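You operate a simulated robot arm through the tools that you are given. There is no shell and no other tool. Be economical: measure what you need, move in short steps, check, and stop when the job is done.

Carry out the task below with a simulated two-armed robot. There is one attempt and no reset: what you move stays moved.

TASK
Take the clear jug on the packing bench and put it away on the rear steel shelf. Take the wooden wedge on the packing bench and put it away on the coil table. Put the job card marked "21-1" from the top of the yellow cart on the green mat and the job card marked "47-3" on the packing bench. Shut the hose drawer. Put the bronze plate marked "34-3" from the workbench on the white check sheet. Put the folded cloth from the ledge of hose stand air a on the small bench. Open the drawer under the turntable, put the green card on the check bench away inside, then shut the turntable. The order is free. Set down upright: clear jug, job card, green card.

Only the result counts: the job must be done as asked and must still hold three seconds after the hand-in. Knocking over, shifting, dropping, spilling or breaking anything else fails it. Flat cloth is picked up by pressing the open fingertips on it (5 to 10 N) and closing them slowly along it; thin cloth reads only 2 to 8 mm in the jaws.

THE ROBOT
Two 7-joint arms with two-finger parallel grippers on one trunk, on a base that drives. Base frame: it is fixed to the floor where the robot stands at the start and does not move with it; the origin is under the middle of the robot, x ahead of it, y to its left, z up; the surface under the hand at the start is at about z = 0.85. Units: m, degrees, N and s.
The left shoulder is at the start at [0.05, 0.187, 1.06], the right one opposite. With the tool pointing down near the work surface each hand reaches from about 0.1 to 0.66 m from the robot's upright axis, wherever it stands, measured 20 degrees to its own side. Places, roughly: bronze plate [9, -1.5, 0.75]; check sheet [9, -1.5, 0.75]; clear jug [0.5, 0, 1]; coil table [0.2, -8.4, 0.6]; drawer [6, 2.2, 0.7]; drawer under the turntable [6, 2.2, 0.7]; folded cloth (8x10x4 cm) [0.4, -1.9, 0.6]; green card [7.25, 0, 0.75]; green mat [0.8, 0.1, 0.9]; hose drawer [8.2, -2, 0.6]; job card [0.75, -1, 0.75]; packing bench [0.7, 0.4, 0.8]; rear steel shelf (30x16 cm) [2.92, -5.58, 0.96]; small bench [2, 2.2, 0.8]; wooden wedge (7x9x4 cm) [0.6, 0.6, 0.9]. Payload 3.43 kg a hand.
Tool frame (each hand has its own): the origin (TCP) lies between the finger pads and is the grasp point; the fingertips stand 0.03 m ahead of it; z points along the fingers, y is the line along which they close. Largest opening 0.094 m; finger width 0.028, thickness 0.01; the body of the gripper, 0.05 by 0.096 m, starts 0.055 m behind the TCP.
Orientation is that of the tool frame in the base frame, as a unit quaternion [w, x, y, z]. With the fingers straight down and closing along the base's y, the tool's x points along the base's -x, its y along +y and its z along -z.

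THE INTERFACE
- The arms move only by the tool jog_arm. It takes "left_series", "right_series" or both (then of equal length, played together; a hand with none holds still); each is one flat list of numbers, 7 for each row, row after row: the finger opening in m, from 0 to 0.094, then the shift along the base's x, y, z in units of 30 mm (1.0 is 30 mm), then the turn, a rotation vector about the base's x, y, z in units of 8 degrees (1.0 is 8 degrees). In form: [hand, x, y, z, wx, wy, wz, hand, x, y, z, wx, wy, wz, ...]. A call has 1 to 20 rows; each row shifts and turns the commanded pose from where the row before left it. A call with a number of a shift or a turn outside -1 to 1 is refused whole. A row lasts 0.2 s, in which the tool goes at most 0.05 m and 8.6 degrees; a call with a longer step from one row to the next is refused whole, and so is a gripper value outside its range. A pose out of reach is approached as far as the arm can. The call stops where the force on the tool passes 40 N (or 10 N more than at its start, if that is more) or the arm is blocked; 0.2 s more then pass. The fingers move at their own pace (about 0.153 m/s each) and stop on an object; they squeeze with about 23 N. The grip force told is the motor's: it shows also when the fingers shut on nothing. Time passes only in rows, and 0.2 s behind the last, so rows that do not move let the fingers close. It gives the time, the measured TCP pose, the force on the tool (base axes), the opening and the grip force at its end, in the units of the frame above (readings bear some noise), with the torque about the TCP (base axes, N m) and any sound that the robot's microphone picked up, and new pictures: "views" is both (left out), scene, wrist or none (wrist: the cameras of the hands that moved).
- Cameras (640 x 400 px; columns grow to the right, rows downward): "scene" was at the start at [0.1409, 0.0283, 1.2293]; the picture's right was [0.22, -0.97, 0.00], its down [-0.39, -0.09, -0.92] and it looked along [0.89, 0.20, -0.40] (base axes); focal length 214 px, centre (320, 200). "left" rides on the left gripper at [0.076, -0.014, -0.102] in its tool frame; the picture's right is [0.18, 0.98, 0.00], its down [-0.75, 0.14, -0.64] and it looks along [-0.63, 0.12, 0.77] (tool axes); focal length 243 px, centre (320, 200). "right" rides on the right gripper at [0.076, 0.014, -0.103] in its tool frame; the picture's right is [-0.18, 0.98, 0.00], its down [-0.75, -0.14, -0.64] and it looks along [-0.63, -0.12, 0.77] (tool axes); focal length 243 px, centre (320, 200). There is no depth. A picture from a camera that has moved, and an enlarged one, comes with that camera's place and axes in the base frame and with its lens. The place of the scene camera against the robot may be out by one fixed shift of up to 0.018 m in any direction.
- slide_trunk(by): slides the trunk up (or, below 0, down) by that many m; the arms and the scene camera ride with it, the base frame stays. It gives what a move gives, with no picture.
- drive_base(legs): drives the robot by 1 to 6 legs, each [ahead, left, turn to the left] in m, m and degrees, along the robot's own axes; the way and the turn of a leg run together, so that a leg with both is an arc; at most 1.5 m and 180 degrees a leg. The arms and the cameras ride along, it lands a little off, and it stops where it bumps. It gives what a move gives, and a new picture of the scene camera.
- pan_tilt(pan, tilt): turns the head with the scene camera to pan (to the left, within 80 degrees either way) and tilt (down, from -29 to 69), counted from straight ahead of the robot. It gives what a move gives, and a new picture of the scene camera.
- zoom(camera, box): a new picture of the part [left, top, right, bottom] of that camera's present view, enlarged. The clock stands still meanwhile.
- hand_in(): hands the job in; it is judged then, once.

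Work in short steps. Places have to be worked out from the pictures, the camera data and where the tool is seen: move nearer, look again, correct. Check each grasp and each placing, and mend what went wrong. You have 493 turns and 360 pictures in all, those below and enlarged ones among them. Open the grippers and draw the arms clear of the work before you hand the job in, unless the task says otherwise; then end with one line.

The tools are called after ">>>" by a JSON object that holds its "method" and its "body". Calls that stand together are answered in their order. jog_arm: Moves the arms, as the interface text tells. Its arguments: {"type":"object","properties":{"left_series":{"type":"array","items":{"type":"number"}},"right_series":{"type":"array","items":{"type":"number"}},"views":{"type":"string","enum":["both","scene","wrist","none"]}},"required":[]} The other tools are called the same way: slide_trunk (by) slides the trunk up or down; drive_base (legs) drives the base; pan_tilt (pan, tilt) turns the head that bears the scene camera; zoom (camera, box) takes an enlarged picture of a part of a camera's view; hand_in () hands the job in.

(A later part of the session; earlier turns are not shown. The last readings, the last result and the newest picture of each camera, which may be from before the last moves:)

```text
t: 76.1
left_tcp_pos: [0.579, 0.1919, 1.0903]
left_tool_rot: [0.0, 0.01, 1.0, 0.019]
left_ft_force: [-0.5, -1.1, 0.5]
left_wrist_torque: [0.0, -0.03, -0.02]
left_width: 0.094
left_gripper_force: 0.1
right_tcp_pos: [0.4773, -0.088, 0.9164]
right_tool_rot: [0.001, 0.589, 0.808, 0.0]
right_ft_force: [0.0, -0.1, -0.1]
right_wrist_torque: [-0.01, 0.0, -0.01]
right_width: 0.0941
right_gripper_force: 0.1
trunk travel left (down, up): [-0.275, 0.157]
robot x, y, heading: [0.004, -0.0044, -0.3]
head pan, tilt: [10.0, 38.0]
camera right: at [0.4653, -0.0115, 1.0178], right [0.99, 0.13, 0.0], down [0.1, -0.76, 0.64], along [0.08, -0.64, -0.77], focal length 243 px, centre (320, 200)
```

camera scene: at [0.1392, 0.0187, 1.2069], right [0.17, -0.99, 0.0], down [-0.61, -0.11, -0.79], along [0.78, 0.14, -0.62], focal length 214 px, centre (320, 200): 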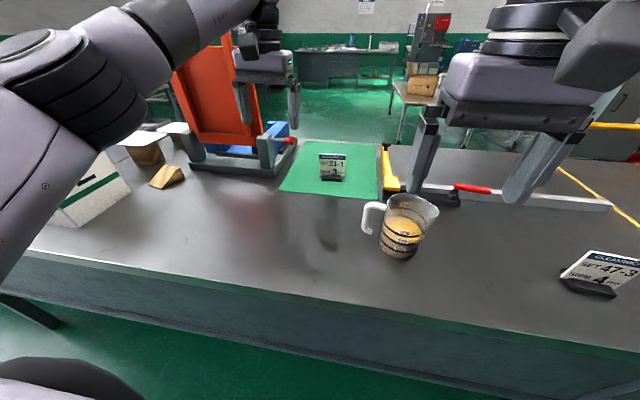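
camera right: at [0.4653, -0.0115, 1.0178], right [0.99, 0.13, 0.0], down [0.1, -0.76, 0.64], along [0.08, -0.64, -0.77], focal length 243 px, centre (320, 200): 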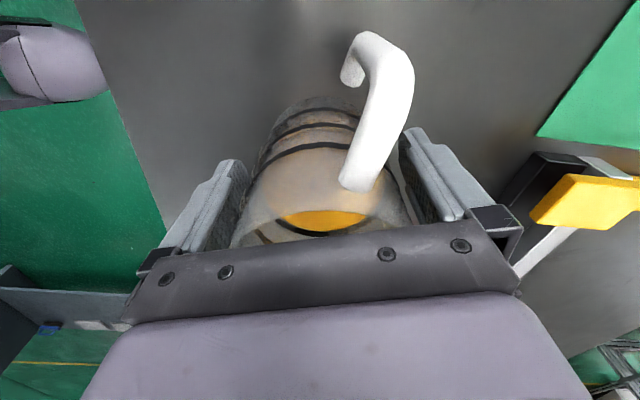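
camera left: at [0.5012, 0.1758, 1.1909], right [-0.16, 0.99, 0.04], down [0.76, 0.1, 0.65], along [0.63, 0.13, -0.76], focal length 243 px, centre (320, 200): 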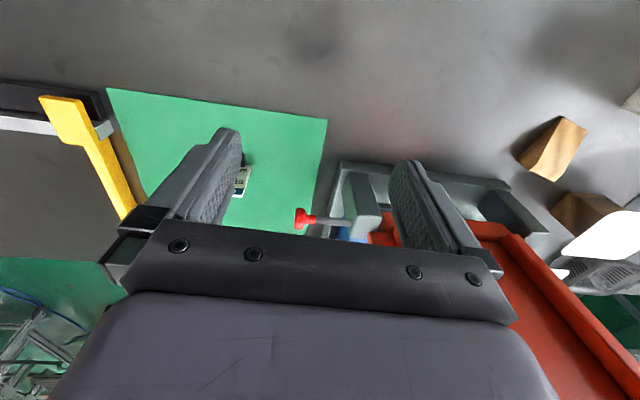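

No contact; fingers straddle the jug. Close.

>>> {"method": "jog_arm", "body": {"right_series": [0.08, 0, 0, 0, 0, 0, 0, 0.06, 0, 0, 0, 0, 0, 0, 0.06, 0, 0, 0, 0, 0, 0], "views": "none"}}

>>> {"method": "jog_arm", "body": {"right_series": [0.06, 0, 0, 0.4, 0, 0, 0, 0.06, 0, 0, 0.5, 0, 0, 0], "views": "both"}}

```text
t: 76.9
left_tcp_pos: [0.5779, 0.1919, 1.0888]
left_tool_rot: [0.001, 0.009, 1.0, 0.019]
left_ft_force: [-0.5, 0.3, -0.1]
left_wrist_torque: [0.01, 0.0, -0.02]
left_width: 0.0939
left_gripper_force: 0.0
right_tcp_pos: [0.4769, -0.0885, 0.9161]
right_tool_rot: [0.0, 0.589, 0.808, -0.001]
right_ft_force: [-0.4, 1.2, -0.5]
right_wrist_torque: [0.08, 0.0, -0.01]
right_width: 0.0841
right_gripper_force: 22.3
trunk travel left (down, up): [-0.275, 0.157]
robot x, y, heading: [0.0033, -0.0035, -0.1]
head pan, tilt: [10.0, 38.0]
```

```text
t: 77.5
left_tcp_pos: [0.5789, 0.1909, 1.0885]
left_tool_rot: [0.001, 0.01, 1.0, 0.018]
left_ft_force: [0.1, 0.6, -0.2]
left_wrist_torque: [0.02, 0.02, 0.01]
left_width: 0.094
left_gripper_force: 0.1
right_tcp_pos: [0.4766, -0.0891, 0.943]
right_tool_rot: [0.0, 0.589, 0.808, 0.0]
right_ft_force: [-0.6, -0.1, -2.3]
right_wrist_torque: [0.01, 0.01, -0.01]
right_width: 0.084
right_gripper_force: 23.4
trunk travel left (down, up): [-0.275, 0.157]
robot x, y, heading: [0.0024, -0.0046, -0.1]
head pan, tilt: [10.0, 38.0]
camera scene: at [0.1392, 0.0187, 1.2069], right [0.17, -0.99, 0.0], down [-0.61, -0.11, -0.79], along [0.78, 0.14, -0.62], focal length 214 px, centre (320, 200)
camera right: at [0.4656, -0.0117, 1.0453], right [0.99, 0.13, 0.0], down [0.1, -0.76, 0.64], along [0.08, -0.64, -0.77], focal length 243 px, centre (320, 200)
```

scene: 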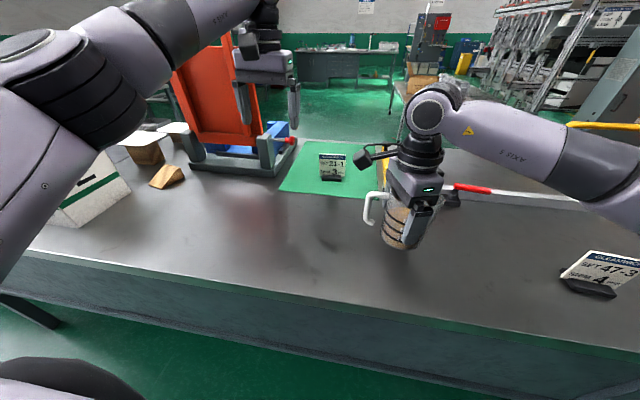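
right: 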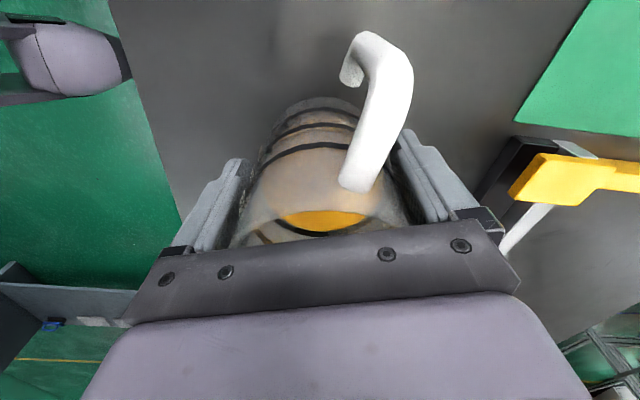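

Jug is held (≈2.3 N). Raise it and bring it in; lift the left hand back too, then drive left toward the wedge at ≈[0.61,0.57].

>>> {"method": "jog_arm", "body": {"right_series": [0.06, 0, 0, 0.9, 0, 0, 0, 0.06, 0, 0, 0.9, 0, 0, 0, 0.06, -0.3, -0.2, 0.9, 0, 0, 0, 0.06, -0.6, -0.5, 0.9, 0, 0, 0, 0.06, -0.6, -0.5, 0.9, 0, 0, 0, 0.06, -0.6, -0.5, 0.5, 0, 0, 0], "left_series": [0.094, -0.8, 0, 0, 0, 0, 0, 0.094, -0.8, 0, 0, 0, 0, 0, 0.094, -0.8, 0, 0, 0, 0, 0, 0.094, -0.8, 0, 0, 0, 0, 0, 0.094, -0.8, 0, 0, 0, 0, 0, 0.094, -0.8, 0, 0, 0, 0, 0], "views": "none"}}

>>> {"method": "drive_base", "body": {"legs": [[0, 0.28, 0]]}}

>>> {"method": "pan_tilt", "body": {"pan": 40, "tilt": 38}}

```text
t: 78.9
left_tcp_pos: [0.4335, 0.1901, 1.0885]
left_tool_rot: [0.0, 0.01, 1.0, 0.019]
left_ft_force: [0.6, -0.2, 1.0]
left_wrist_torque: [0.01, 0.01, -0.03]
left_width: 0.0942
left_gripper_force: 0.1
right_tcp_pos: [0.4119, -0.1407, 1.0922]
right_tool_rot: [0.0, 0.588, 0.809, 0.001]
right_ft_force: [0.3, -0.1, -1.9]
right_wrist_torque: [0.01, 0.0, -0.01]
right_width: 0.084
right_gripper_force: 23.1
trunk travel left (down, up): [-0.275, 0.157]
robot x, y, heading: [0.0022, -0.0032, -0.1]
head pan, tilt: [10.0, 38.0]
```

```text
t: 81.9
left_tcp_pos: [0.4362, 0.4667, 1.0884]
left_tool_rot: [0.001, 0.009, 1.0, 0.018]
left_ft_force: [0.6, -0.4, 0.5]
left_wrist_torque: [-0.03, 0.0, 0.02]
left_width: 0.0941
left_gripper_force: 0.1
right_tcp_pos: [0.415, 0.1379, 1.0922]
right_tool_rot: [0.0, 0.587, 0.809, 0.0]
right_ft_force: [0.5, -0.6, -1.9]
right_wrist_torque: [0.08, 0.0, 0.05]
right_width: 0.0842
right_gripper_force: 22.9
trunk travel left (down, up): [-0.275, 0.157]
robot x, y, heading: [0.0049, 0.2703, 0.1]
head pan, tilt: [10.0, 38.0]
camera scene: at [0.1396, 0.2945, 1.2069], right [0.17, -0.98, 0.0], down [-0.61, -0.11, -0.79], along [0.78, 0.14, -0.62], focal length 214 px, centre (320, 200)
```

scene: 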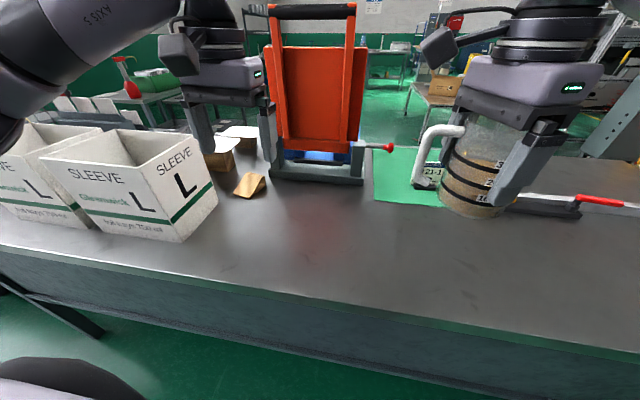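

```text
t: 82.8
left_tcp_pos: [0.4358, 0.467, 1.0875]
left_tool_rot: [0.001, 0.009, 1.0, 0.018]
left_ft_force: [0.6, 0.2, 0.4]
left_wrist_torque: [0.01, -0.01, 0.0]
left_width: 0.094
left_gripper_force: 0.2
right_tcp_pos: [0.4143, 0.1365, 1.0921]
right_tool_rot: [0.0, 0.588, 0.809, 0.001]
right_ft_force: [-0.9, -0.3, -2.7]
right_wrist_torque: [0.02, 0.01, -0.01]
right_width: 0.084
right_gripper_force: 22.7
trunk travel left (down, up): [-0.275, 0.157]
robot x, y, heading: [0.0044, 0.2721, -0.1]
head pan, tilt: [40.0, 38.0]
camera scene: at [0.1208, 0.3348, 1.2069], right [0.64, -0.77, 0.0], down [-0.47, -0.4, -0.79], along [0.6, 0.51, -0.62], focal length 214 px, centre (320, 200)
```

scene: 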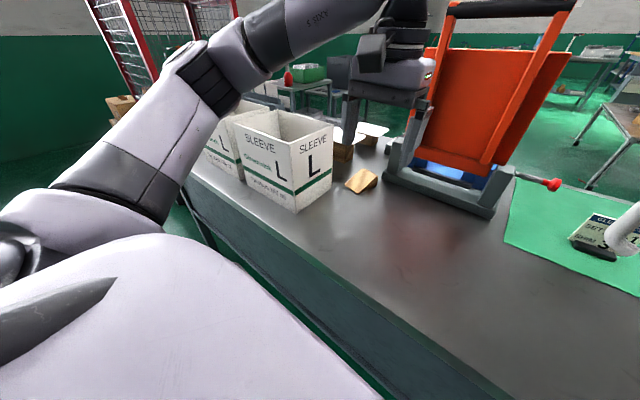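

Move the left hand over toward the wedge for a wrist view.

>>> {"method": "jog_arm", "body": {"left_series": [0.094, 0.7, 0.6, -0.2, 0, 0, 0.2, 0.094, 0.7, 0.6, -0.3, 0, 0, 0, 0.094, 0.7, 0.6, -0.3, 0, 0, 0, 0.094, 0.5, 0.6, -0.3, 0, 0, 0], "views": "wrist"}}

>>> {"method": "zoom", "body": {"camera": "left", "box": [220, 80, 460, 230]}}

```text
t: 83.8
left_tcp_pos: [0.5149, 0.5387, 1.0551]
left_tool_rot: [0.001, -0.005, 1.0, 0.018]
left_ft_force: [1.0, 1.1, -0.5]
left_wrist_torque: [0.04, -0.02, -0.01]
left_width: 0.0939
left_gripper_force: 0.0
right_tcp_pos: [0.4145, 0.1375, 1.0924]
right_tool_rot: [0.0, 0.588, 0.809, 0.0]
right_ft_force: [-0.5, 0.7, -2.9]
right_wrist_torque: [-0.01, 0.06, -0.03]
right_width: 0.0838
right_gripper_force: 23.3
trunk travel left (down, up): [-0.275, 0.157]
robot x, y, heading: [0.0036, 0.2745, -0.0]
head pan, tilt: [40.0, 38.0]
camera left: at [0.4372, 0.5219, 1.1575], right [-0.19, 0.98, 0.04], down [0.75, 0.13, 0.65], along [0.63, 0.15, -0.76], focal length 243 px, centre (320, 200)
```

left: 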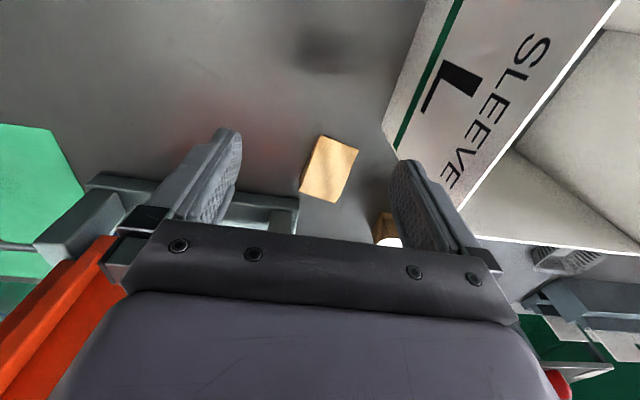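

```text
2.67 times, centred on (340, 155) of left
camera zoom: at [0.4372, 0.5219, 1.1575], right [-0.19, 0.98, 0.04], down [0.75, 0.13, 0.65], along [0.63, 0.15, -0.76], focal length 647 px, centre (267, 320)
```

zoom: 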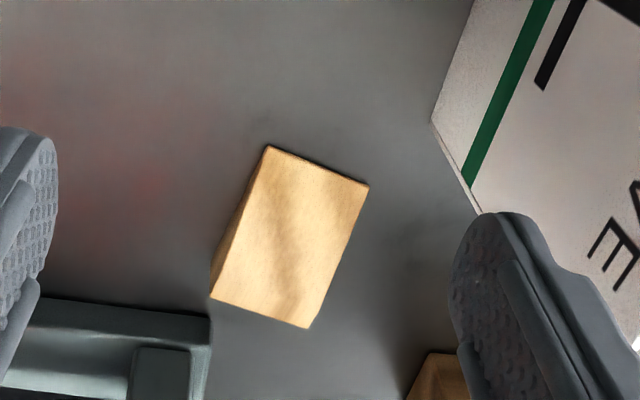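

Zoom the scene camera on the wedge to see which end is thick.

>>> {"method": "zoom", "body": {"camera": "scene", "box": [310, 140, 410, 205]}}

```text
6.15 times, centred on (360, 172) of scene
camera zoom: at [0.1208, 0.3351, 1.2069], right [0.64, -0.77, 0.0], down [-0.47, -0.4, -0.79], along [0.6, 0.51, -0.62], focal length 1320 px, centre (74, 369)
```

zoom: 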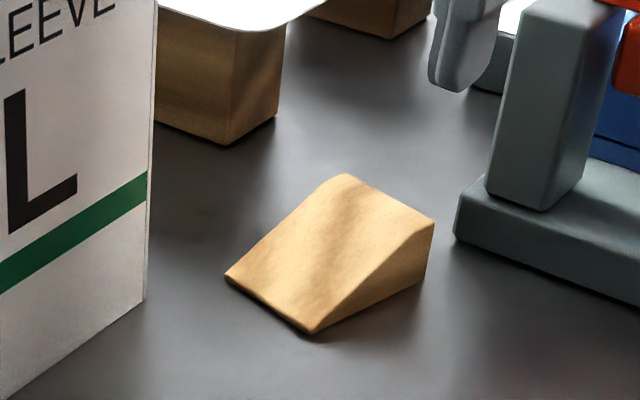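

Thick end is away from me, sides vertical; I'll grip across the width near the thick end at ≈[0.63,0.578], yaw −12°.

>>> {"method": "jog_arm", "body": {"left_series": [0.094, 0.95, 0.32, 0, -0.13, 0, -0.5, 0.094, 0.95, 0.32, 0, -0.13, 0, -0.5, 0.094, 0.95, 0.32, 0, 0, 0, -0.5, 0.094, 0.95, 0.32, 0, 0, 0, -0.1, 0.094, 0, 0, -0.5, 0, 0, 0], "views": "wrist"}}

```text
t: 85.0
left_tcp_pos: [0.5796, 0.5605, 1.0394]
left_tool_rot: [0.001, 0.077, 0.997, 0.001]
left_ft_force: [0.2, -0.1, -0.7]
left_wrist_torque: [-0.04, -0.01, 0.03]
left_width: 0.094
left_gripper_force: 0.1
left hand out of reach, approached as far as the arm can: row 3, 4
right_tcp_pos: [0.414, 0.1358, 1.0928]
right_tool_rot: [0.0, 0.588, 0.809, 0.0]
right_ft_force: [0.0, -0.5, -1.9]
right_wrist_torque: [-0.01, 0.01, -0.01]
right_width: 0.0839
right_gripper_force: 23.2
trunk travel left (down, up): [-0.275, 0.157]
robot x, y, heading: [0.0056, 0.2725, 0.0]
head pan, tilt: [40.0, 38.0]
camera left: at [0.5015, 0.5598, 1.1426], right [-0.03, 1.0, 0.0], down [0.76, 0.02, 0.64], along [0.64, 0.02, -0.76], focal length 243 px, centre (320, 200)
```

left: 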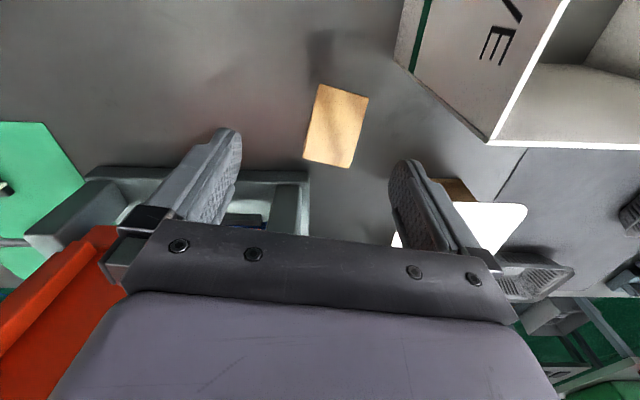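

Need slightly more reach: lift the hand clear of the box, drive 8 cm left, then return.

>>> {"method": "jog_arm", "body": {"left_series": [0.094, -0.8, -0.8, 0.6, 0, 0, -0.3, 0.094, -0.8, -0.8, 0.6, 0, 0, -0.2, 0.094, -0.8, -0.8, 0.6, 0, 0, 0], "views": "none"}}

>>> {"method": "drive_base", "body": {"legs": [[0, 0.08, 0]]}}

```text
t: 85.8
left_tcp_pos: [0.5083, 0.4892, 1.0943]
left_tool_rot: [0.002, 0.11, 0.994, 0.001]
left_ft_force: [0.5, 1.0, 0.1]
left_wrist_torque: [0.01, 0.0, 0.0]
left_width: 0.094
left_gripper_force: 0.1
right_tcp_pos: [0.4139, 0.1356, 1.0928]
right_tool_rot: [0.0, 0.587, 0.809, 0.0]
right_ft_force: [-0.2, 0.7, -2.7]
right_wrist_torque: [0.01, 0.03, 0.04]
right_width: 0.084
right_gripper_force: 23.1
trunk travel left (down, up): [-0.275, 0.157]
robot x, y, heading: [0.0074, 0.2733, -0.0]
head pan, tilt: [40.0, 38.0]
```

```text
t: 87.2
left_tcp_pos: [0.5073, 0.5697, 1.0933]
left_tool_rot: [0.002, 0.112, 0.994, -0.001]
left_ft_force: [0.3, -0.1, 0.5]
left_wrist_torque: [0.02, 0.0, -0.02]
left_width: 0.0941
left_gripper_force: 0.0
right_tcp_pos: [0.4134, 0.2166, 1.0932]
right_tool_rot: [0.0, 0.589, 0.808, 0.0]
right_ft_force: [0.0, 0.3, -2.9]
right_wrist_torque: [0.01, 0.03, -0.01]
right_width: 0.0836
right_gripper_force: 23.1
trunk travel left (down, up): [-0.275, 0.157]
robot x, y, heading: [0.006, 0.35, -0.2]
head pan, tilt: [40.0, 38.0]
camera scene: at [0.1208, 0.4152, 1.2069], right [0.64, -0.77, 0.0], down [-0.47, -0.4, -0.79], along [0.6, 0.51, -0.62], focal length 214 px, centre (320, 200)
```

scene: 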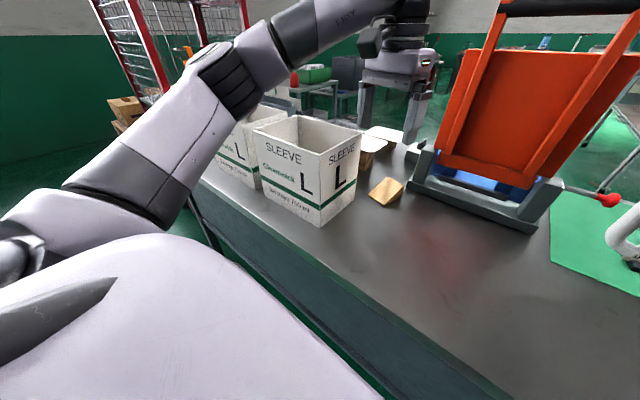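

Now approach [0.63,0.577] while descending to z≈0.96.

>>> {"method": "jog_arm", "body": {"left_series": [0.094, 0.8, 0.04, -0.7, 0, 0, 0, 0.094, 0.8, 0.04, -0.9, 0, 0, 0, 0.094, 0.8, 0.04, -0.9, 0, 0, 0, 0.094, 0.8, 0.04, -0.9, 0, 0, 0, 0.094, 0.8, 0.04, -0.9, 0, 0, 0, 0.094, 0.1, 0, -0.2, 0, 0, 0], "views": "wrist"}}

```text
t: 88.6
left_tcp_pos: [0.616, 0.5729, 0.9756]
left_tool_rot: [0.002, 0.112, 0.994, 0.001]
left_ft_force: [0.5, -0.1, 0.4]
left_wrist_torque: [-0.02, 0.01, 0.01]
left_width: 0.0942
left_gripper_force: 0.1
left hand out of reach, approached as far as the arm can: row 5
right_tcp_pos: [0.4138, 0.2157, 1.0919]
right_tool_rot: [0.0, 0.589, 0.808, 0.0]
right_ft_force: [0.4, -0.5, -1.6]
right_wrist_torque: [0.04, 0.01, 0.04]
right_width: 0.0838
right_gripper_force: 22.3
trunk travel left (down, up): [-0.275, 0.157]
robot x, y, heading: [0.0048, 0.3502, -0.1]
head pan, tilt: [40.0, 38.0]
camera left: at [0.5374, 0.5776, 1.0789], right [0.04, 1.0, 0.0], down [0.76, -0.03, 0.64], along [0.64, -0.02, -0.76], focal length 243 px, centre (320, 200)
```

left: 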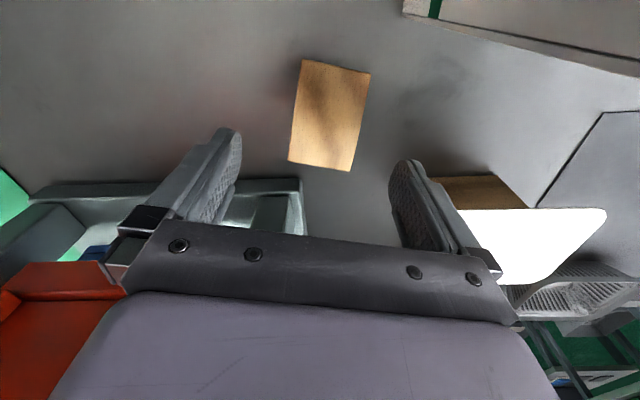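

Fine alignment: shift +7 mm in y and descend.

>>> {"method": "jog_arm", "body": {"left_series": [0.094, 0.1, 0.12, -0.8, 0, 0, 0, 0.094, 0.1, 0.12, -0.8, 0, 0, 0, 0.094, 0.25, 0, -0.8, 0, 0, 0], "views": "wrist"}}

```text
t: 89.4
left_tcp_pos: [0.6231, 0.5816, 0.9197]
left_tool_rot: [0.004, 0.11, 0.994, 0.001]
left_ft_force: [-0.7, -0.9, 0.5]
left_wrist_torque: [0.03, 0.04, -0.03]
left_width: 0.0941
left_gripper_force: 0.0
left hand out of reach, approached as far as the arm can: row 3
right_tcp_pos: [0.4144, 0.2153, 1.0926]
right_tool_rot: [0.0, 0.589, 0.808, 0.0]
right_ft_force: [0.8, -1.0, -2.9]
right_wrist_torque: [0.05, 0.01, 0.01]
right_width: 0.084
right_gripper_force: 23.4
trunk travel left (down, up): [-0.275, 0.157]
robot x, y, heading: [0.0027, 0.3519, -0.2]
head pan, tilt: [40.0, 38.0]
camera left: at [0.544, 0.585, 1.0225], right [0.04, 1.0, 0.0], down [0.76, -0.03, 0.65], along [0.65, -0.02, -0.76], focal length 243 px, centre (320, 200)
```

left: 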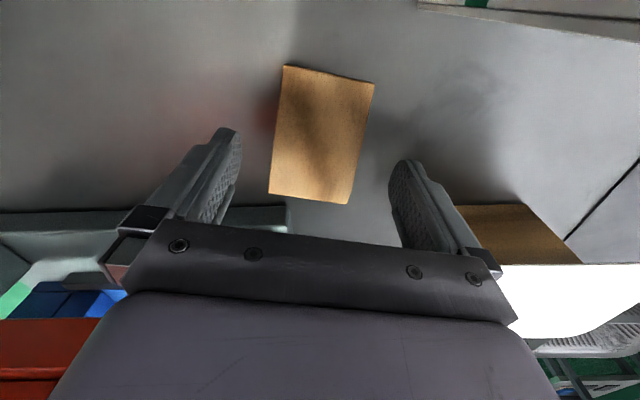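

Centred; x=0.622 suffices. Straight down to z≈0.883 and close.

>>> {"method": "jog_arm", "body": {"left_series": [0.094, 0, 0, -0.65, 0, 0, 0, 0.094, 0, 0, -0.6, 0, 0, 0, 0.06, 0, 0, 0, 0, 0, 0, 0.04, 0, 0, 0, 0, 0, 0, 0.04, 0, 0, 0, 0, 0, 0], "views": "wrist"}}

```text
t: 90.6
left_tcp_pos: [0.6227, 0.5792, 0.895]
left_tool_rot: [0.013, 0.11, 0.994, 0.003]
left_ft_force: [-0.2, 0.4, -0.9]
left_wrist_torque: [0.02, 0.0, 0.0]
left_width: 0.0591
left_gripper_force: 22.5
right_tcp_pos: [0.4108, 0.2129, 1.0941]
right_tool_rot: [0.001, 0.588, 0.809, 0.004]
right_ft_force: [-0.2, 0.1, -2.1]
right_wrist_torque: [0.05, 0.0, -0.05]
right_width: 0.084
right_gripper_force: 23.0
trunk travel left (down, up): [-0.275, 0.157]
robot x, y, heading: [0.0038, 0.3544, -0.1]
head pan, tilt: [40.0, 38.0]
camera left: at [0.5416, 0.583, 0.9969], right [0.04, 1.0, 0.0], down [0.75, -0.03, 0.66], along [0.66, -0.02, -0.75], focal length 243 px, centre (320, 200)
```

left: 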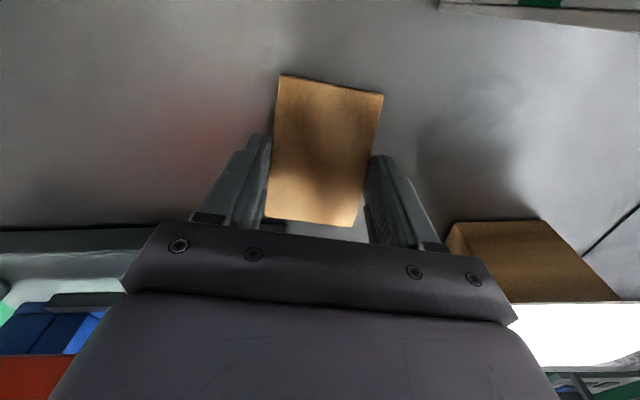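

Gripped at 0.059 m, but the z stopped at 0.895 and the body flexed slightly — something may touch. Check the scene before lifting.

>>> {"method": "zoom", "body": {"camera": "scene", "box": [0, 0, 640, 400]}}

```text
1.00 times, centred on (320, 200) of scene (not enlarged: the box is as wide or as high as the picture)
camera zoom: at [0.1158, 0.4115, 1.2082], right [0.64, -0.77, 0.0], down [-0.47, -0.39, -0.79], along [0.61, 0.51, -0.61], focal length 214 px, centre (320, 200)
```

zoom: 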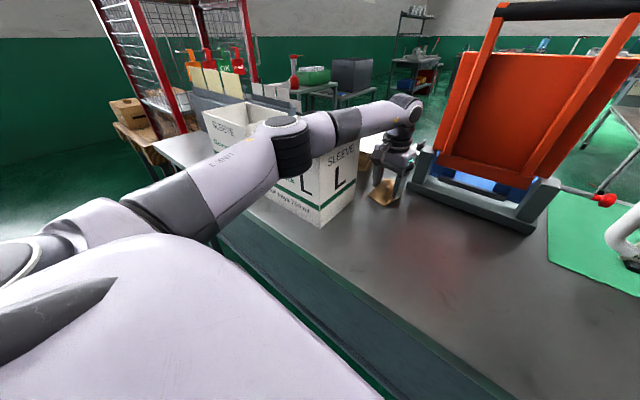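

The left elbow came down onto the box rim. Lift straight up the same way to release it without sliding.

>>> {"method": "jog_arm", "body": {"left_series": [0.04, 0, 0, 0.6, 0, 0, 0, 0.04, 0, 0, 0.6, 0, 0, 0, 0.04, 0, 0, 0.8, 0, 0, 0, 0.04, 0, 0, 0.8, 0, 0, 0], "views": "both"}}

```text
t: 91.6
left_tcp_pos: [0.6187, 0.5834, 0.9451]
left_tool_rot: [0.001, 0.11, 0.994, 0.0]
left_ft_force: [0.1, -0.7, -0.9]
left_wrist_torque: [-0.02, 0.01, -0.02]
left_width: 0.059
left_gripper_force: 22.6
left hand out of reach, approached as far as the arm can: row 3, 4
right_tcp_pos: [0.4147, 0.2163, 1.0924]
right_tool_rot: [0.001, 0.589, 0.808, -0.001]
right_ft_force: [0.1, 0.2, -1.8]
right_wrist_torque: [0.05, 0.01, 0.01]
right_width: 0.0838
right_gripper_force: 22.7
trunk travel left (down, up): [-0.275, 0.157]
robot x, y, heading: [0.0022, 0.3525, -0.2]
head pan, tilt: [40.0, 38.0]
camera scene: at [0.1209, 0.4148, 1.2068], right [0.64, -0.77, 0.0], down [-0.47, -0.4, -0.79], along [0.6, 0.51, -0.62], focal length 214 px, centre (320, 200)
camera left: at [0.5406, 0.5881, 1.0481], right [0.04, 1.0, 0.0], down [0.76, -0.03, 0.65], along [0.65, -0.02, -0.76], focal length 243 px, centre (320, 200)
```

scene: 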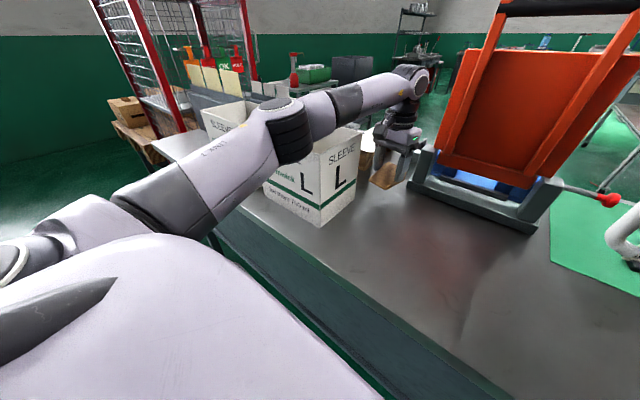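
left: 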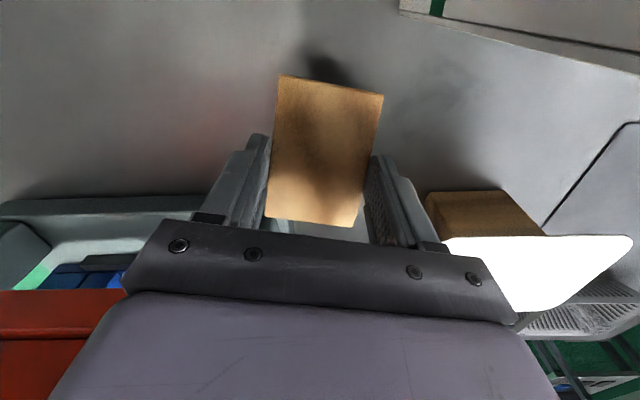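

Wedge held and box appears in place. Retract up and back.

>>> {"method": "jog_arm", "body": {"left_series": [0.04, -0.6, -0.1, 0.8, 0, 0, 0, 0.04, -0.7, -0.3, 0.8, 0, 0, 0, 0.04, -0.8, -0.4, 0.8, 0, 0, 0, 0.04, -0.8, -0.4, 0.8, 0, 0, 0, 0.04, -0.8, -0.4, 0.8, 0, 0, 0, 0.04, -0.8, -0.4, 0.6, 0, 0, 0], "views": "scene"}}

```text
t: 93.0
left_tcp_pos: [0.4848, 0.5251, 1.0827]
left_tool_rot: [0.002, 0.111, 0.994, 0.001]
left_ft_force: [0.3, -0.8, -0.5]
left_wrist_torque: [0.01, 0.0, 0.02]
left_width: 0.059
left_gripper_force: 23.0
right_tcp_pos: [0.4134, 0.2178, 1.0925]
right_tool_rot: [-0.001, 0.588, 0.809, 0.0]
right_ft_force: [0.0, -0.3, -2.0]
right_wrist_torque: [0.07, 0.0, 0.01]
right_width: 0.0835
right_gripper_force: 22.4
trunk travel left (down, up): [-0.275, 0.157]
robot x, y, heading: [0.0034, 0.3548, 0.2]
head pan, tilt: [40.0, 38.0]
camera scene: at [0.1205, 0.4148, 1.207], right [0.64, -0.77, 0.0], down [-0.47, -0.4, -0.79], along [0.6, 0.51, -0.62], focal length 214 px, centre (320, 200)
```

scene: 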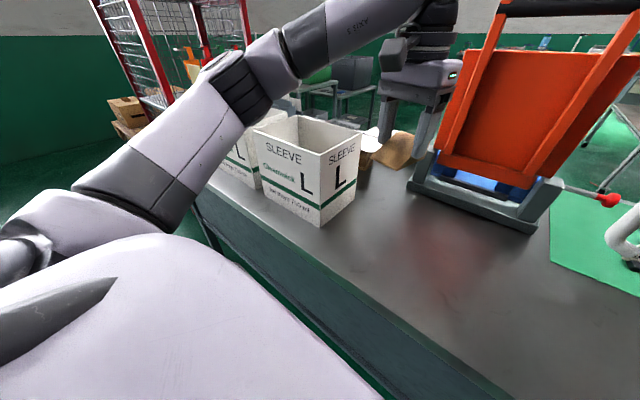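

Both items are held. Back away from the bench and turn to look for the way toward −y.

>>> {"method": "drive_base", "body": {"legs": [[-0.5, 0, 0]]}}

>>> {"method": "pan_tilt", "body": {"pan": -75, "tilt": 10}}

>>> {"method": "pan_tilt", "body": {"pan": 75, "tilt": 10}}

```text
t: 96.0
left_tcp_pos: [-0.0131, 0.5257, 1.0845]
left_tool_rot: [0.002, 0.111, 0.994, 0.001]
left_ft_force: [-0.2, 0.7, -0.1]
left_wrist_torque: [0.01, -0.01, 0.01]
left_width: 0.059
left_gripper_force: 22.9
right_tcp_pos: [-0.0848, 0.2172, 1.0927]
right_tool_rot: [0.0, 0.588, 0.809, -0.001]
right_ft_force: [0.0, 0.3, -2.7]
right_wrist_torque: [0.03, 0.0, 0.05]
right_width: 0.0839
right_gripper_force: 24.1
trunk travel left (down, up): [-0.275, 0.157]
robot x, y, heading: [-0.4954, 0.351, 0.2]
head pan, tilt: [40.0, 38.0]
camera scene: at [-0.3782, 0.4156, 1.207], right [0.64, -0.77, 0.0], down [-0.47, -0.39, -0.79], along [0.6, 0.51, -0.62], focal length 214 px, centre (320, 200)
```

scene: 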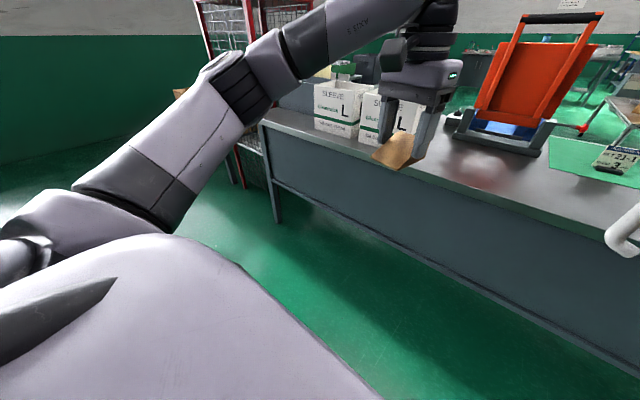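

```text
t: 97.9
left_tcp_pos: [-0.0136, 0.5261, 1.085]
left_tool_rot: [0.002, 0.111, 0.994, 0.0]
left_ft_force: [0.0, 0.3, -0.9]
left_wrist_torque: [0.03, 0.02, -0.02]
left_width: 0.0591
left_gripper_force: 22.7
right_tcp_pos: [-0.0847, 0.217, 1.0922]
right_tool_rot: [-0.001, 0.588, 0.809, 0.0]
right_ft_force: [1.5, 0.8, -2.2]
right_wrist_torque: [0.02, 0.01, 0.01]
right_width: 0.0834
right_gripper_force: 23.1
trunk travel left (down, up): [-0.275, 0.157]
robot x, y, heading: [-0.4957, 0.3533, 0.2]
head pan, tilt: [-75.0, 10.0]
camera scene: at [-0.4202, 0.2704, 1.2516], right [-0.97, -0.26, 0.0], down [-0.04, 0.17, -0.98], along [0.25, -0.95, -0.17], focal length 214 px, centre (320, 200)
```

scene: 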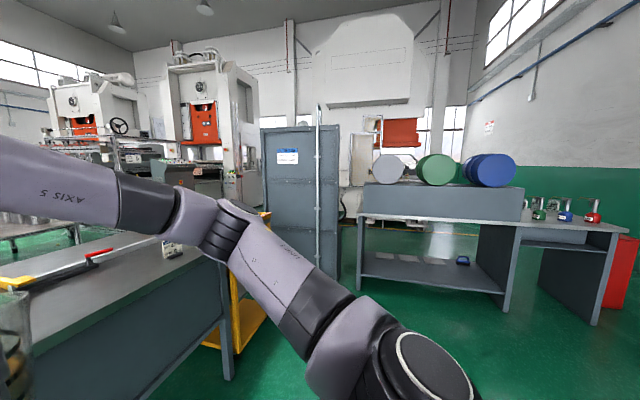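

```text
t: 100.3
left_tcp_pos: [-0.0134, 0.5255, 1.0853]
left_tool_rot: [0.001, 0.111, 0.994, 0.001]
left_ft_force: [-0.4, -0.7, 0.2]
left_wrist_torque: [0.0, -0.02, 0.0]
left_width: 0.0593
left_gripper_force: 22.7
right_tcp_pos: [-0.0851, 0.2163, 1.0925]
right_tool_rot: [0.0, 0.588, 0.809, 0.0]
right_ft_force: [0.6, 0.8, -2.8]
right_wrist_torque: [0.02, 0.03, -0.03]
right_width: 0.0834
right_gripper_force: 22.9
trunk travel left (down, up): [-0.275, 0.157]
robot x, y, heading: [-0.4985, 0.3534, 0.1]
head pan, tilt: [75.0, 10.0]
camera scene: at [-0.4199, 0.45, 1.2516], right [0.97, -0.26, 0.0], down [-0.05, -0.17, -0.98], along [0.26, 0.95, -0.17], focal length 214 px, centre (320, 200)
```

scene: 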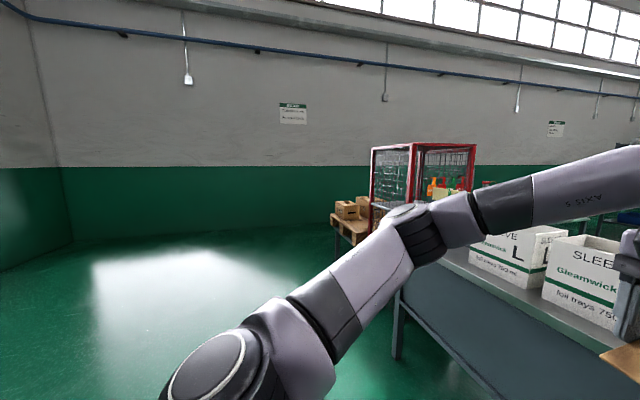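

Route: the gap between the cart (y≥‑1.29) and the grey cabinet (y≈‑2.1). I turn to face +y so the arms pass over the cart, then back along the bench front.

>>> {"method": "drive_base", "body": {"legs": [[0, 0, 90], [-0.6, 0, 0]]}}

>>> {"method": "pan_tilt", "body": {"pan": -80, "tilt": 20}}

```text
t: 107.5
left_tcp_pos: [-0.6672, 0.2369, 1.0852]
left_tool_rot: [0.001, -0.627, 0.779, 0.002]
left_ft_force: [0.0, -0.5, -0.7]
left_wrist_torque: [0.02, 0.0, -0.02]
left_width: 0.0591
left_gripper_force: 22.9
right_tcp_pos: [-0.3584, 0.1681, 1.093]
right_tool_rot: [0.0, -0.159, 0.987, 0.0]
right_ft_force: [-0.4, -0.3, -2.8]
right_wrist_torque: [-0.04, -0.01, 0.01]
right_width: 0.0834
right_gripper_force: 22.6
trunk travel left (down, up): [-0.275, 0.157]
robot x, y, heading: [-0.4894, -0.2449, 90.6]
head pan, tilt: [75.0, 10.0]
camera scene: at [-0.589, -0.1532, 1.2517], right [0.25, 0.97, 0.0], down [0.17, -0.04, -0.98], along [-0.95, 0.25, -0.17], focal length 214 px, centre (320, 200)
```

scene: 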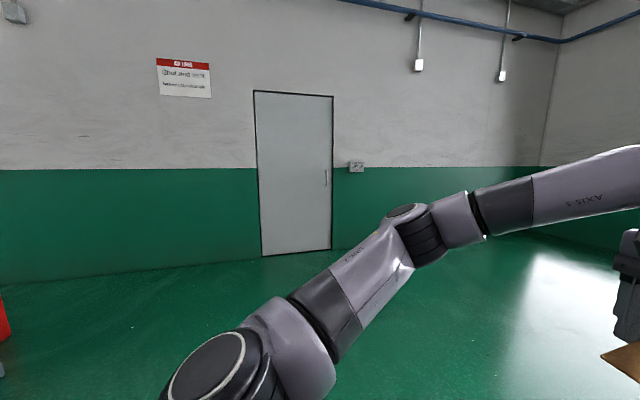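

```text
t: 109.9
left_tcp_pos: [-0.6682, 0.2382, 1.0831]
left_tool_rot: [0.001, -0.627, 0.779, 0.001]
left_ft_force: [0.2, -0.1, 0.2]
left_wrist_torque: [0.0, 0.03, 0.0]
left_width: 0.059
left_gripper_force: 23.0
right_tcp_pos: [-0.359, 0.1678, 1.0917]
right_tool_rot: [-0.001, -0.159, 0.987, -0.001]
right_ft_force: [0.6, 0.5, -2.1]
right_wrist_torque: [-0.02, 0.0, 0.01]
right_width: 0.0833
right_gripper_force: 22.6
trunk travel left (down, up): [-0.275, 0.157]
robot x, y, heading: [-0.4908, -0.2426, 90.4]
head pan, tilt: [-80.0, 20.0]
camera scene: at [-0.4074, -0.1597, 1.2353], right [0.18, -0.98, 0.0], down [-0.34, -0.06, -0.94], along [0.92, 0.17, -0.34], focal length 214 px, centre (320, 200)
```

scene: 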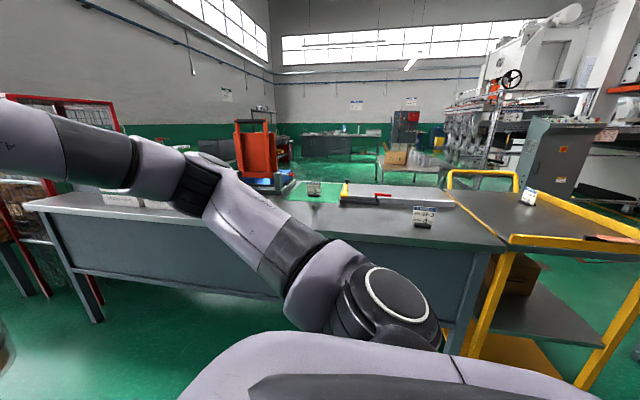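

Clear. Shift right 0.38 and back 0.95.

>>> {"method": "drive_base", "body": {"legs": [[-0.5, -0.38, 0], [-0.45, 0, 0]]}}

>>> {"method": "pan_tilt", "body": {"pan": -80, "tilt": 45}}

```text
t: 116.1
left_tcp_pos: [-0.2785, -0.7103, 1.0849]
left_tool_rot: [0.001, -0.63, 0.776, 0.001]
left_ft_force: [0.0, 0.2, -0.8]
left_wrist_torque: [0.02, -0.01, 0.01]
left_width: 0.0591
left_gripper_force: 22.8
right_tcp_pos: [0.0305, -0.777, 1.0916]
right_tool_rot: [0.0, -0.162, 0.987, 0.0]
right_ft_force: [-0.5, -0.2, -2.5]
right_wrist_torque: [0.01, 0.0, 0.02]
right_width: 0.0833
right_gripper_force: 22.7
trunk travel left (down, up): [-0.275, 0.157]
robot x, y, heading: [-0.0976, -1.1866, 90.6]
head pan, tilt: [-80.0, 20.0]
camera scene: at [-0.0156, -1.1056, 1.2354], right [0.19, -0.98, 0.0], down [-0.34, -0.06, -0.94], along [0.92, 0.18, -0.34], focal length 214 px, centre (320, 200)
```

scene: 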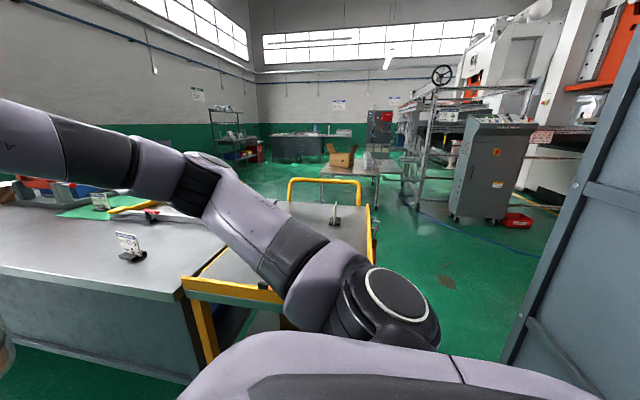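

```text
t: 117.0
left_tcp_pos: [-0.2784, -0.7087, 1.0834]
left_tool_rot: [0.001, -0.63, 0.776, 0.002]
left_ft_force: [-0.1, -0.1, -1.3]
left_wrist_torque: [0.02, 0.01, -0.03]
left_width: 0.0591
left_gripper_force: 23.2
right_tcp_pos: [0.0303, -0.7766, 1.0916]
right_tool_rot: [0.0, -0.162, 0.987, 0.0]
right_ft_force: [0.1, -0.1, -3.0]
right_wrist_torque: [-0.02, 0.01, 0.02]
right_width: 0.0834
right_gripper_force: 22.6
trunk travel left (down, up): [-0.275, 0.157]
robot x, y, heading: [-0.0983, -1.1895, 90.5]
head pan, tilt: [-80.0, 45.0]
camera scene: at [-0.0271, -1.1075, 1.1967], right [0.19, -0.98, 0.0], down [-0.69, -0.13, -0.71], along [0.7, 0.13, -0.71], focal length 214 px, centre (320, 200)
```

scene: 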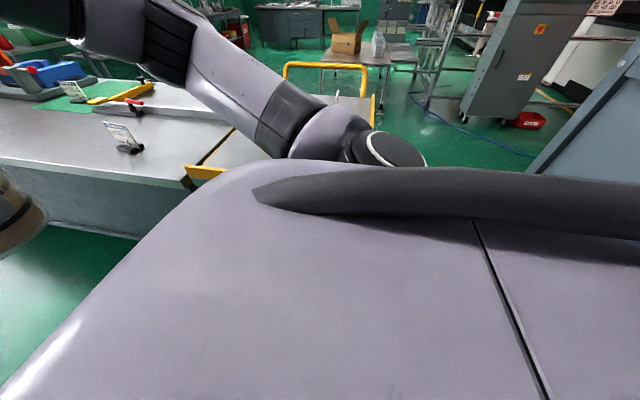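

Cart's right edge is y≈‑1.2, cabinet face ≈‑1.95…‑2.1; take the lane at y≈‑1.58.

>>> {"method": "drive_base", "body": {"legs": [[-0.27, -0.14, -0.5], [-0.12, -0.26, 0]]}}

>>> {"method": "pan_tilt", "body": {"pan": -80, "tilt": 15}}

```text
t: 119.0
left_tcp_pos: [-0.1389, -0.9537, 1.0836]
left_tool_rot: [0.002, -0.626, 0.78, 0.001]
left_ft_force: [-0.4, 0.3, -0.1]
left_wrist_torque: [-0.02, -0.01, 0.0]
left_width: 0.0592
left_gripper_force: 22.6
right_tcp_pos: [0.1702, -1.0247, 1.0923]
right_tool_rot: [-0.001, -0.157, 0.988, -0.001]
right_ft_force: [-0.6, 0.5, -2.1]
right_wrist_torque: [-0.03, 0.02, 0.01]
right_width: 0.0836
right_gripper_force: 23.1
trunk travel left (down, up): [-0.275, 0.157]
robot x, y, heading: [0.0366, -1.4371, 90.0]
head pan, tilt: [-80.0, 45.0]
stopped in leg 1: the robot was blocked; the commanded pose is now the measured one
camera scene: at [0.1079, -1.3548, 1.1966], right [0.18, -0.98, 0.0], down [-0.7, -0.12, -0.71], along [0.7, 0.12, -0.71], focal length 214 px, centre (320, 200)
```

scene: 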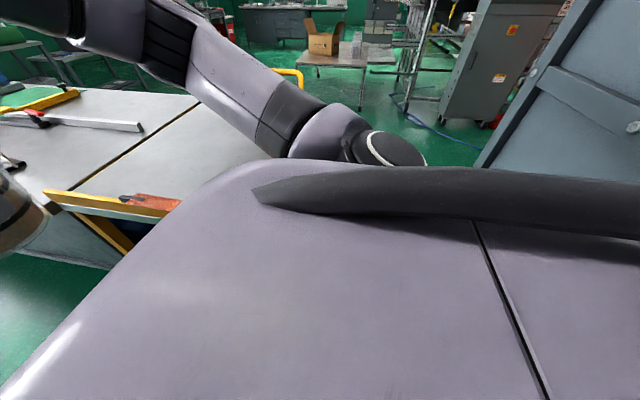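

```text
t: 120.0
left_tcp_pos: [-0.1387, -0.9537, 1.0847]
left_tool_rot: [0.003, -0.626, 0.78, 0.001]
left_ft_force: [0.5, 0.3, -1.2]
left_wrist_torque: [0.02, 0.0, 0.01]
left_width: 0.059
left_gripper_force: 22.9
right_tcp_pos: [0.1695, -1.0253, 1.0929]
right_tool_rot: [0.0, -0.157, 0.988, 0.0]
right_ft_force: [-0.6, -0.2, -2.4]
right_wrist_torque: [-0.01, 0.04, -0.01]
right_width: 0.0829
right_gripper_force: 22.5
trunk travel left (down, up): [-0.275, 0.157]
robot x, y, heading: [0.0368, -1.4378, 90.0]
head pan, tilt: [-80.0, 15.0]
camera scene: at [0.12, -1.3532, 1.2434], right [0.17, -0.98, 0.0], down [-0.26, -0.05, -0.97], along [0.95, 0.17, -0.26], focal length 214 px, centre (320, 200)
```

scene: 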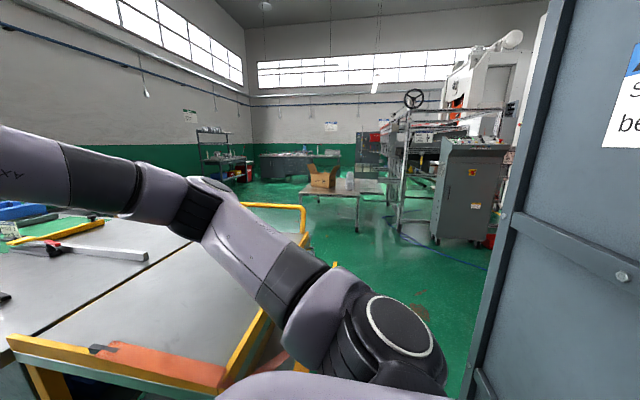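

Blocked — the base corner meets the coil bench; the gap is too tight, so I won't force it. I back off to open floor and turn to look at the cabinet face (cloth) and the surroundings.

>>> {"method": "drive_base", "body": {"legs": [[0.55, 0.1, 0], [0.1, 0.35, 0], [0, 0, 90], [0, 0, 90]]}}

>>> {"method": "pan_tilt", "body": {"pan": 0, "tilt": 25}}

```text
t: 134.0
left_tcp_pos: [-0.2403, -1.2713, 1.0843]
left_tool_rot: [0.001, 0.782, 0.623, -0.001]
left_ft_force: [-1.0, 0.6, -1.1]
left_wrist_torque: [0.02, -0.03, -0.01]
left_width: 0.059
left_gripper_force: 22.5
right_tcp_pos: [-0.5498, -1.1982, 1.0931]
right_tool_rot: [0.0, 0.988, 0.155, 0.0]
right_ft_force: [0.6, 0.6, -2.8]
right_wrist_torque: [0.06, 0.0, 0.0]
right_width: 0.0832
right_gripper_force: 22.6
trunk travel left (down, up): [-0.275, 0.157]
robot x, y, heading: [-0.4133, -0.7879, -90.2]
head pan, tilt: [-80.0, 15.0]
camera scene: at [-0.5128, -0.8554, 1.2435], right [-0.17, 0.99, 0.0], down [0.26, 0.04, -0.97], along [-0.95, -0.16, -0.26], focal length 214 px, centre (320, 200)
```

scene: 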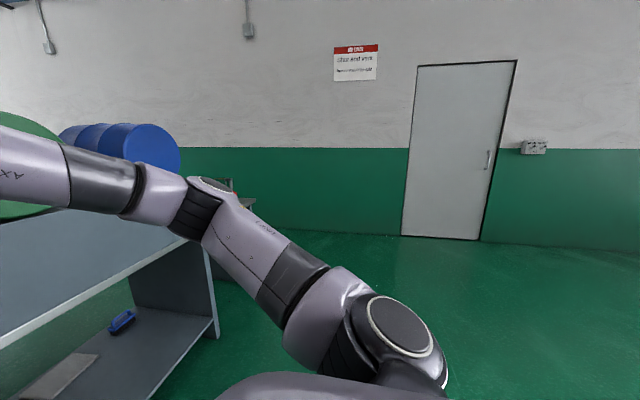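

```text
t: 135.5
left_tcp_pos: [-0.2415, -1.2716, 1.0869]
left_tool_rot: [0.002, 0.782, 0.624, -0.002]
left_ft_force: [-0.8, -0.4, -0.2]
left_wrist_torque: [-0.01, -0.03, 0.01]
left_width: 0.0591
left_gripper_force: 23.3
right_tcp_pos: [-0.5501, -1.198, 1.0919]
right_tool_rot: [0.0, 0.988, 0.155, 0.0]
right_ft_force: [-0.5, 0.4, -2.2]
right_wrist_torque: [0.0, -0.05, 0.0]
right_width: 0.083
right_gripper_force: 22.7
trunk travel left (down, up): [-0.275, 0.157]
robot x, y, heading: [-0.4142, -0.7879, -90.2]
head pan, tilt: [0.0, 25.0]
camera scene: at [-0.4213, -0.9316, 1.2273], right [-1.0, 0.0, 0.0], down [0.0, 0.42, -0.91], along [0.0, -0.91, -0.42], focal length 214 px, centre (320, 200)
```

scene: 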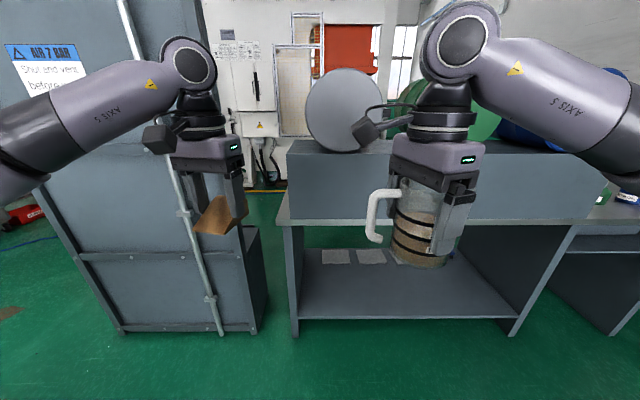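

The stand's tall panel faces me; its ledge (z≈0.6) is behind, on the −y side, and this gap is impassable. I go round the bench's left end.

>>> {"method": "drive_base", "body": {"legs": [[0, 0, 90], [0, 0.1, 90], [1.4, 0, 0], [1.3, 0, 0]]}}

>>> {"method": "pan_tilt", "body": {"pan": -70, "tilt": 15}}

```text
t: 156.3
left_tcp_pos: [-0.6748, 2.4572, 1.0851]
left_tool_rot: [0.002, -0.627, 0.779, 0.002]
left_ft_force: [0.4, 0.2, -1.1]
left_wrist_torque: [0.0, 0.04, -0.01]
left_width: 0.0586
left_gripper_force: 22.4
right_tcp_pos: [-0.3645, 2.3884, 1.0927]
right_tool_rot: [0.0, -0.158, 0.987, 0.0]
right_ft_force: [-0.1, 0.0, -2.7]
right_wrist_torque: [0.05, 0.03, 0.01]
right_width: 0.0829
right_gripper_force: 23.1
trunk travel left (down, up): [-0.275, 0.157]
robot x, y, heading: [-0.4951, 1.9817, 90.1]
head pan, tilt: [0.0, 25.0]
camera scene: at [-0.5061, 2.1363, 1.2272], right [1.0, 0.0, 0.0], down [0.0, -0.42, -0.91], along [0.0, 0.91, -0.42], focal length 214 px, centre (320, 200)
```

scene: 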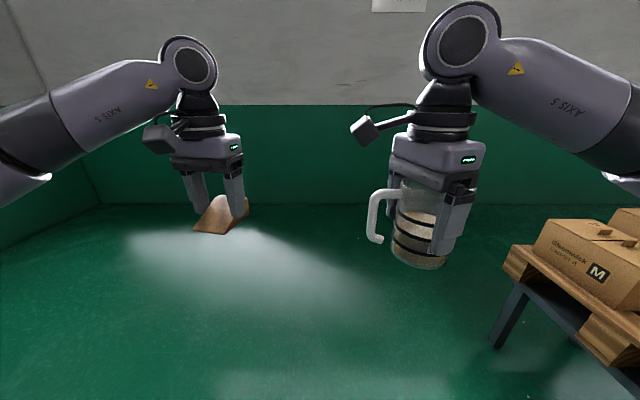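

```text
t: 157.7
left_tcp_pos: [-0.6744, 2.4575, 1.085]
left_tool_rot: [0.002, -0.626, 0.78, 0.002]
left_ft_force: [0.2, -0.4, -0.9]
left_wrist_torque: [-0.03, -0.01, -0.04]
left_width: 0.0591
left_gripper_force: 22.4
right_tcp_pos: [-0.3662, 2.3889, 1.0931]
right_tool_rot: [0.0, -0.159, 0.987, 0.0]
right_ft_force: [0.5, 0.3, -2.5]
right_wrist_torque: [-0.01, 0.02, 0.01]
right_width: 0.0829
right_gripper_force: 22.8
trunk travel left (down, up): [-0.275, 0.157]
robot x, y, heading: [-0.4984, 1.977, 90.3]
head pan, tilt: [-70.0, 15.0]
camera scene: at [-0.418, 2.0764, 1.2435], right [0.35, -0.94, 0.0], down [-0.24, -0.09, -0.97], along [0.91, 0.34, -0.26], focal length 214 px, centre (320, 200)
```

scene: 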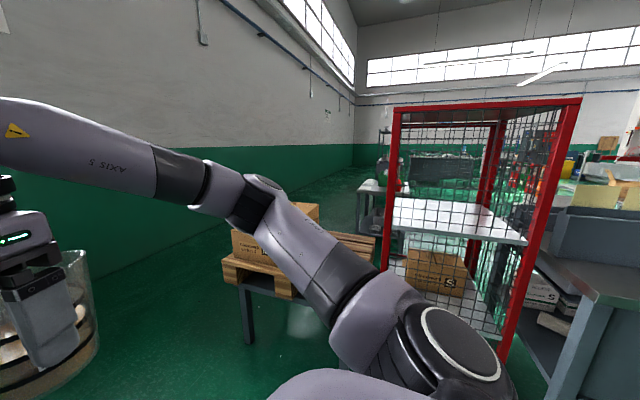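

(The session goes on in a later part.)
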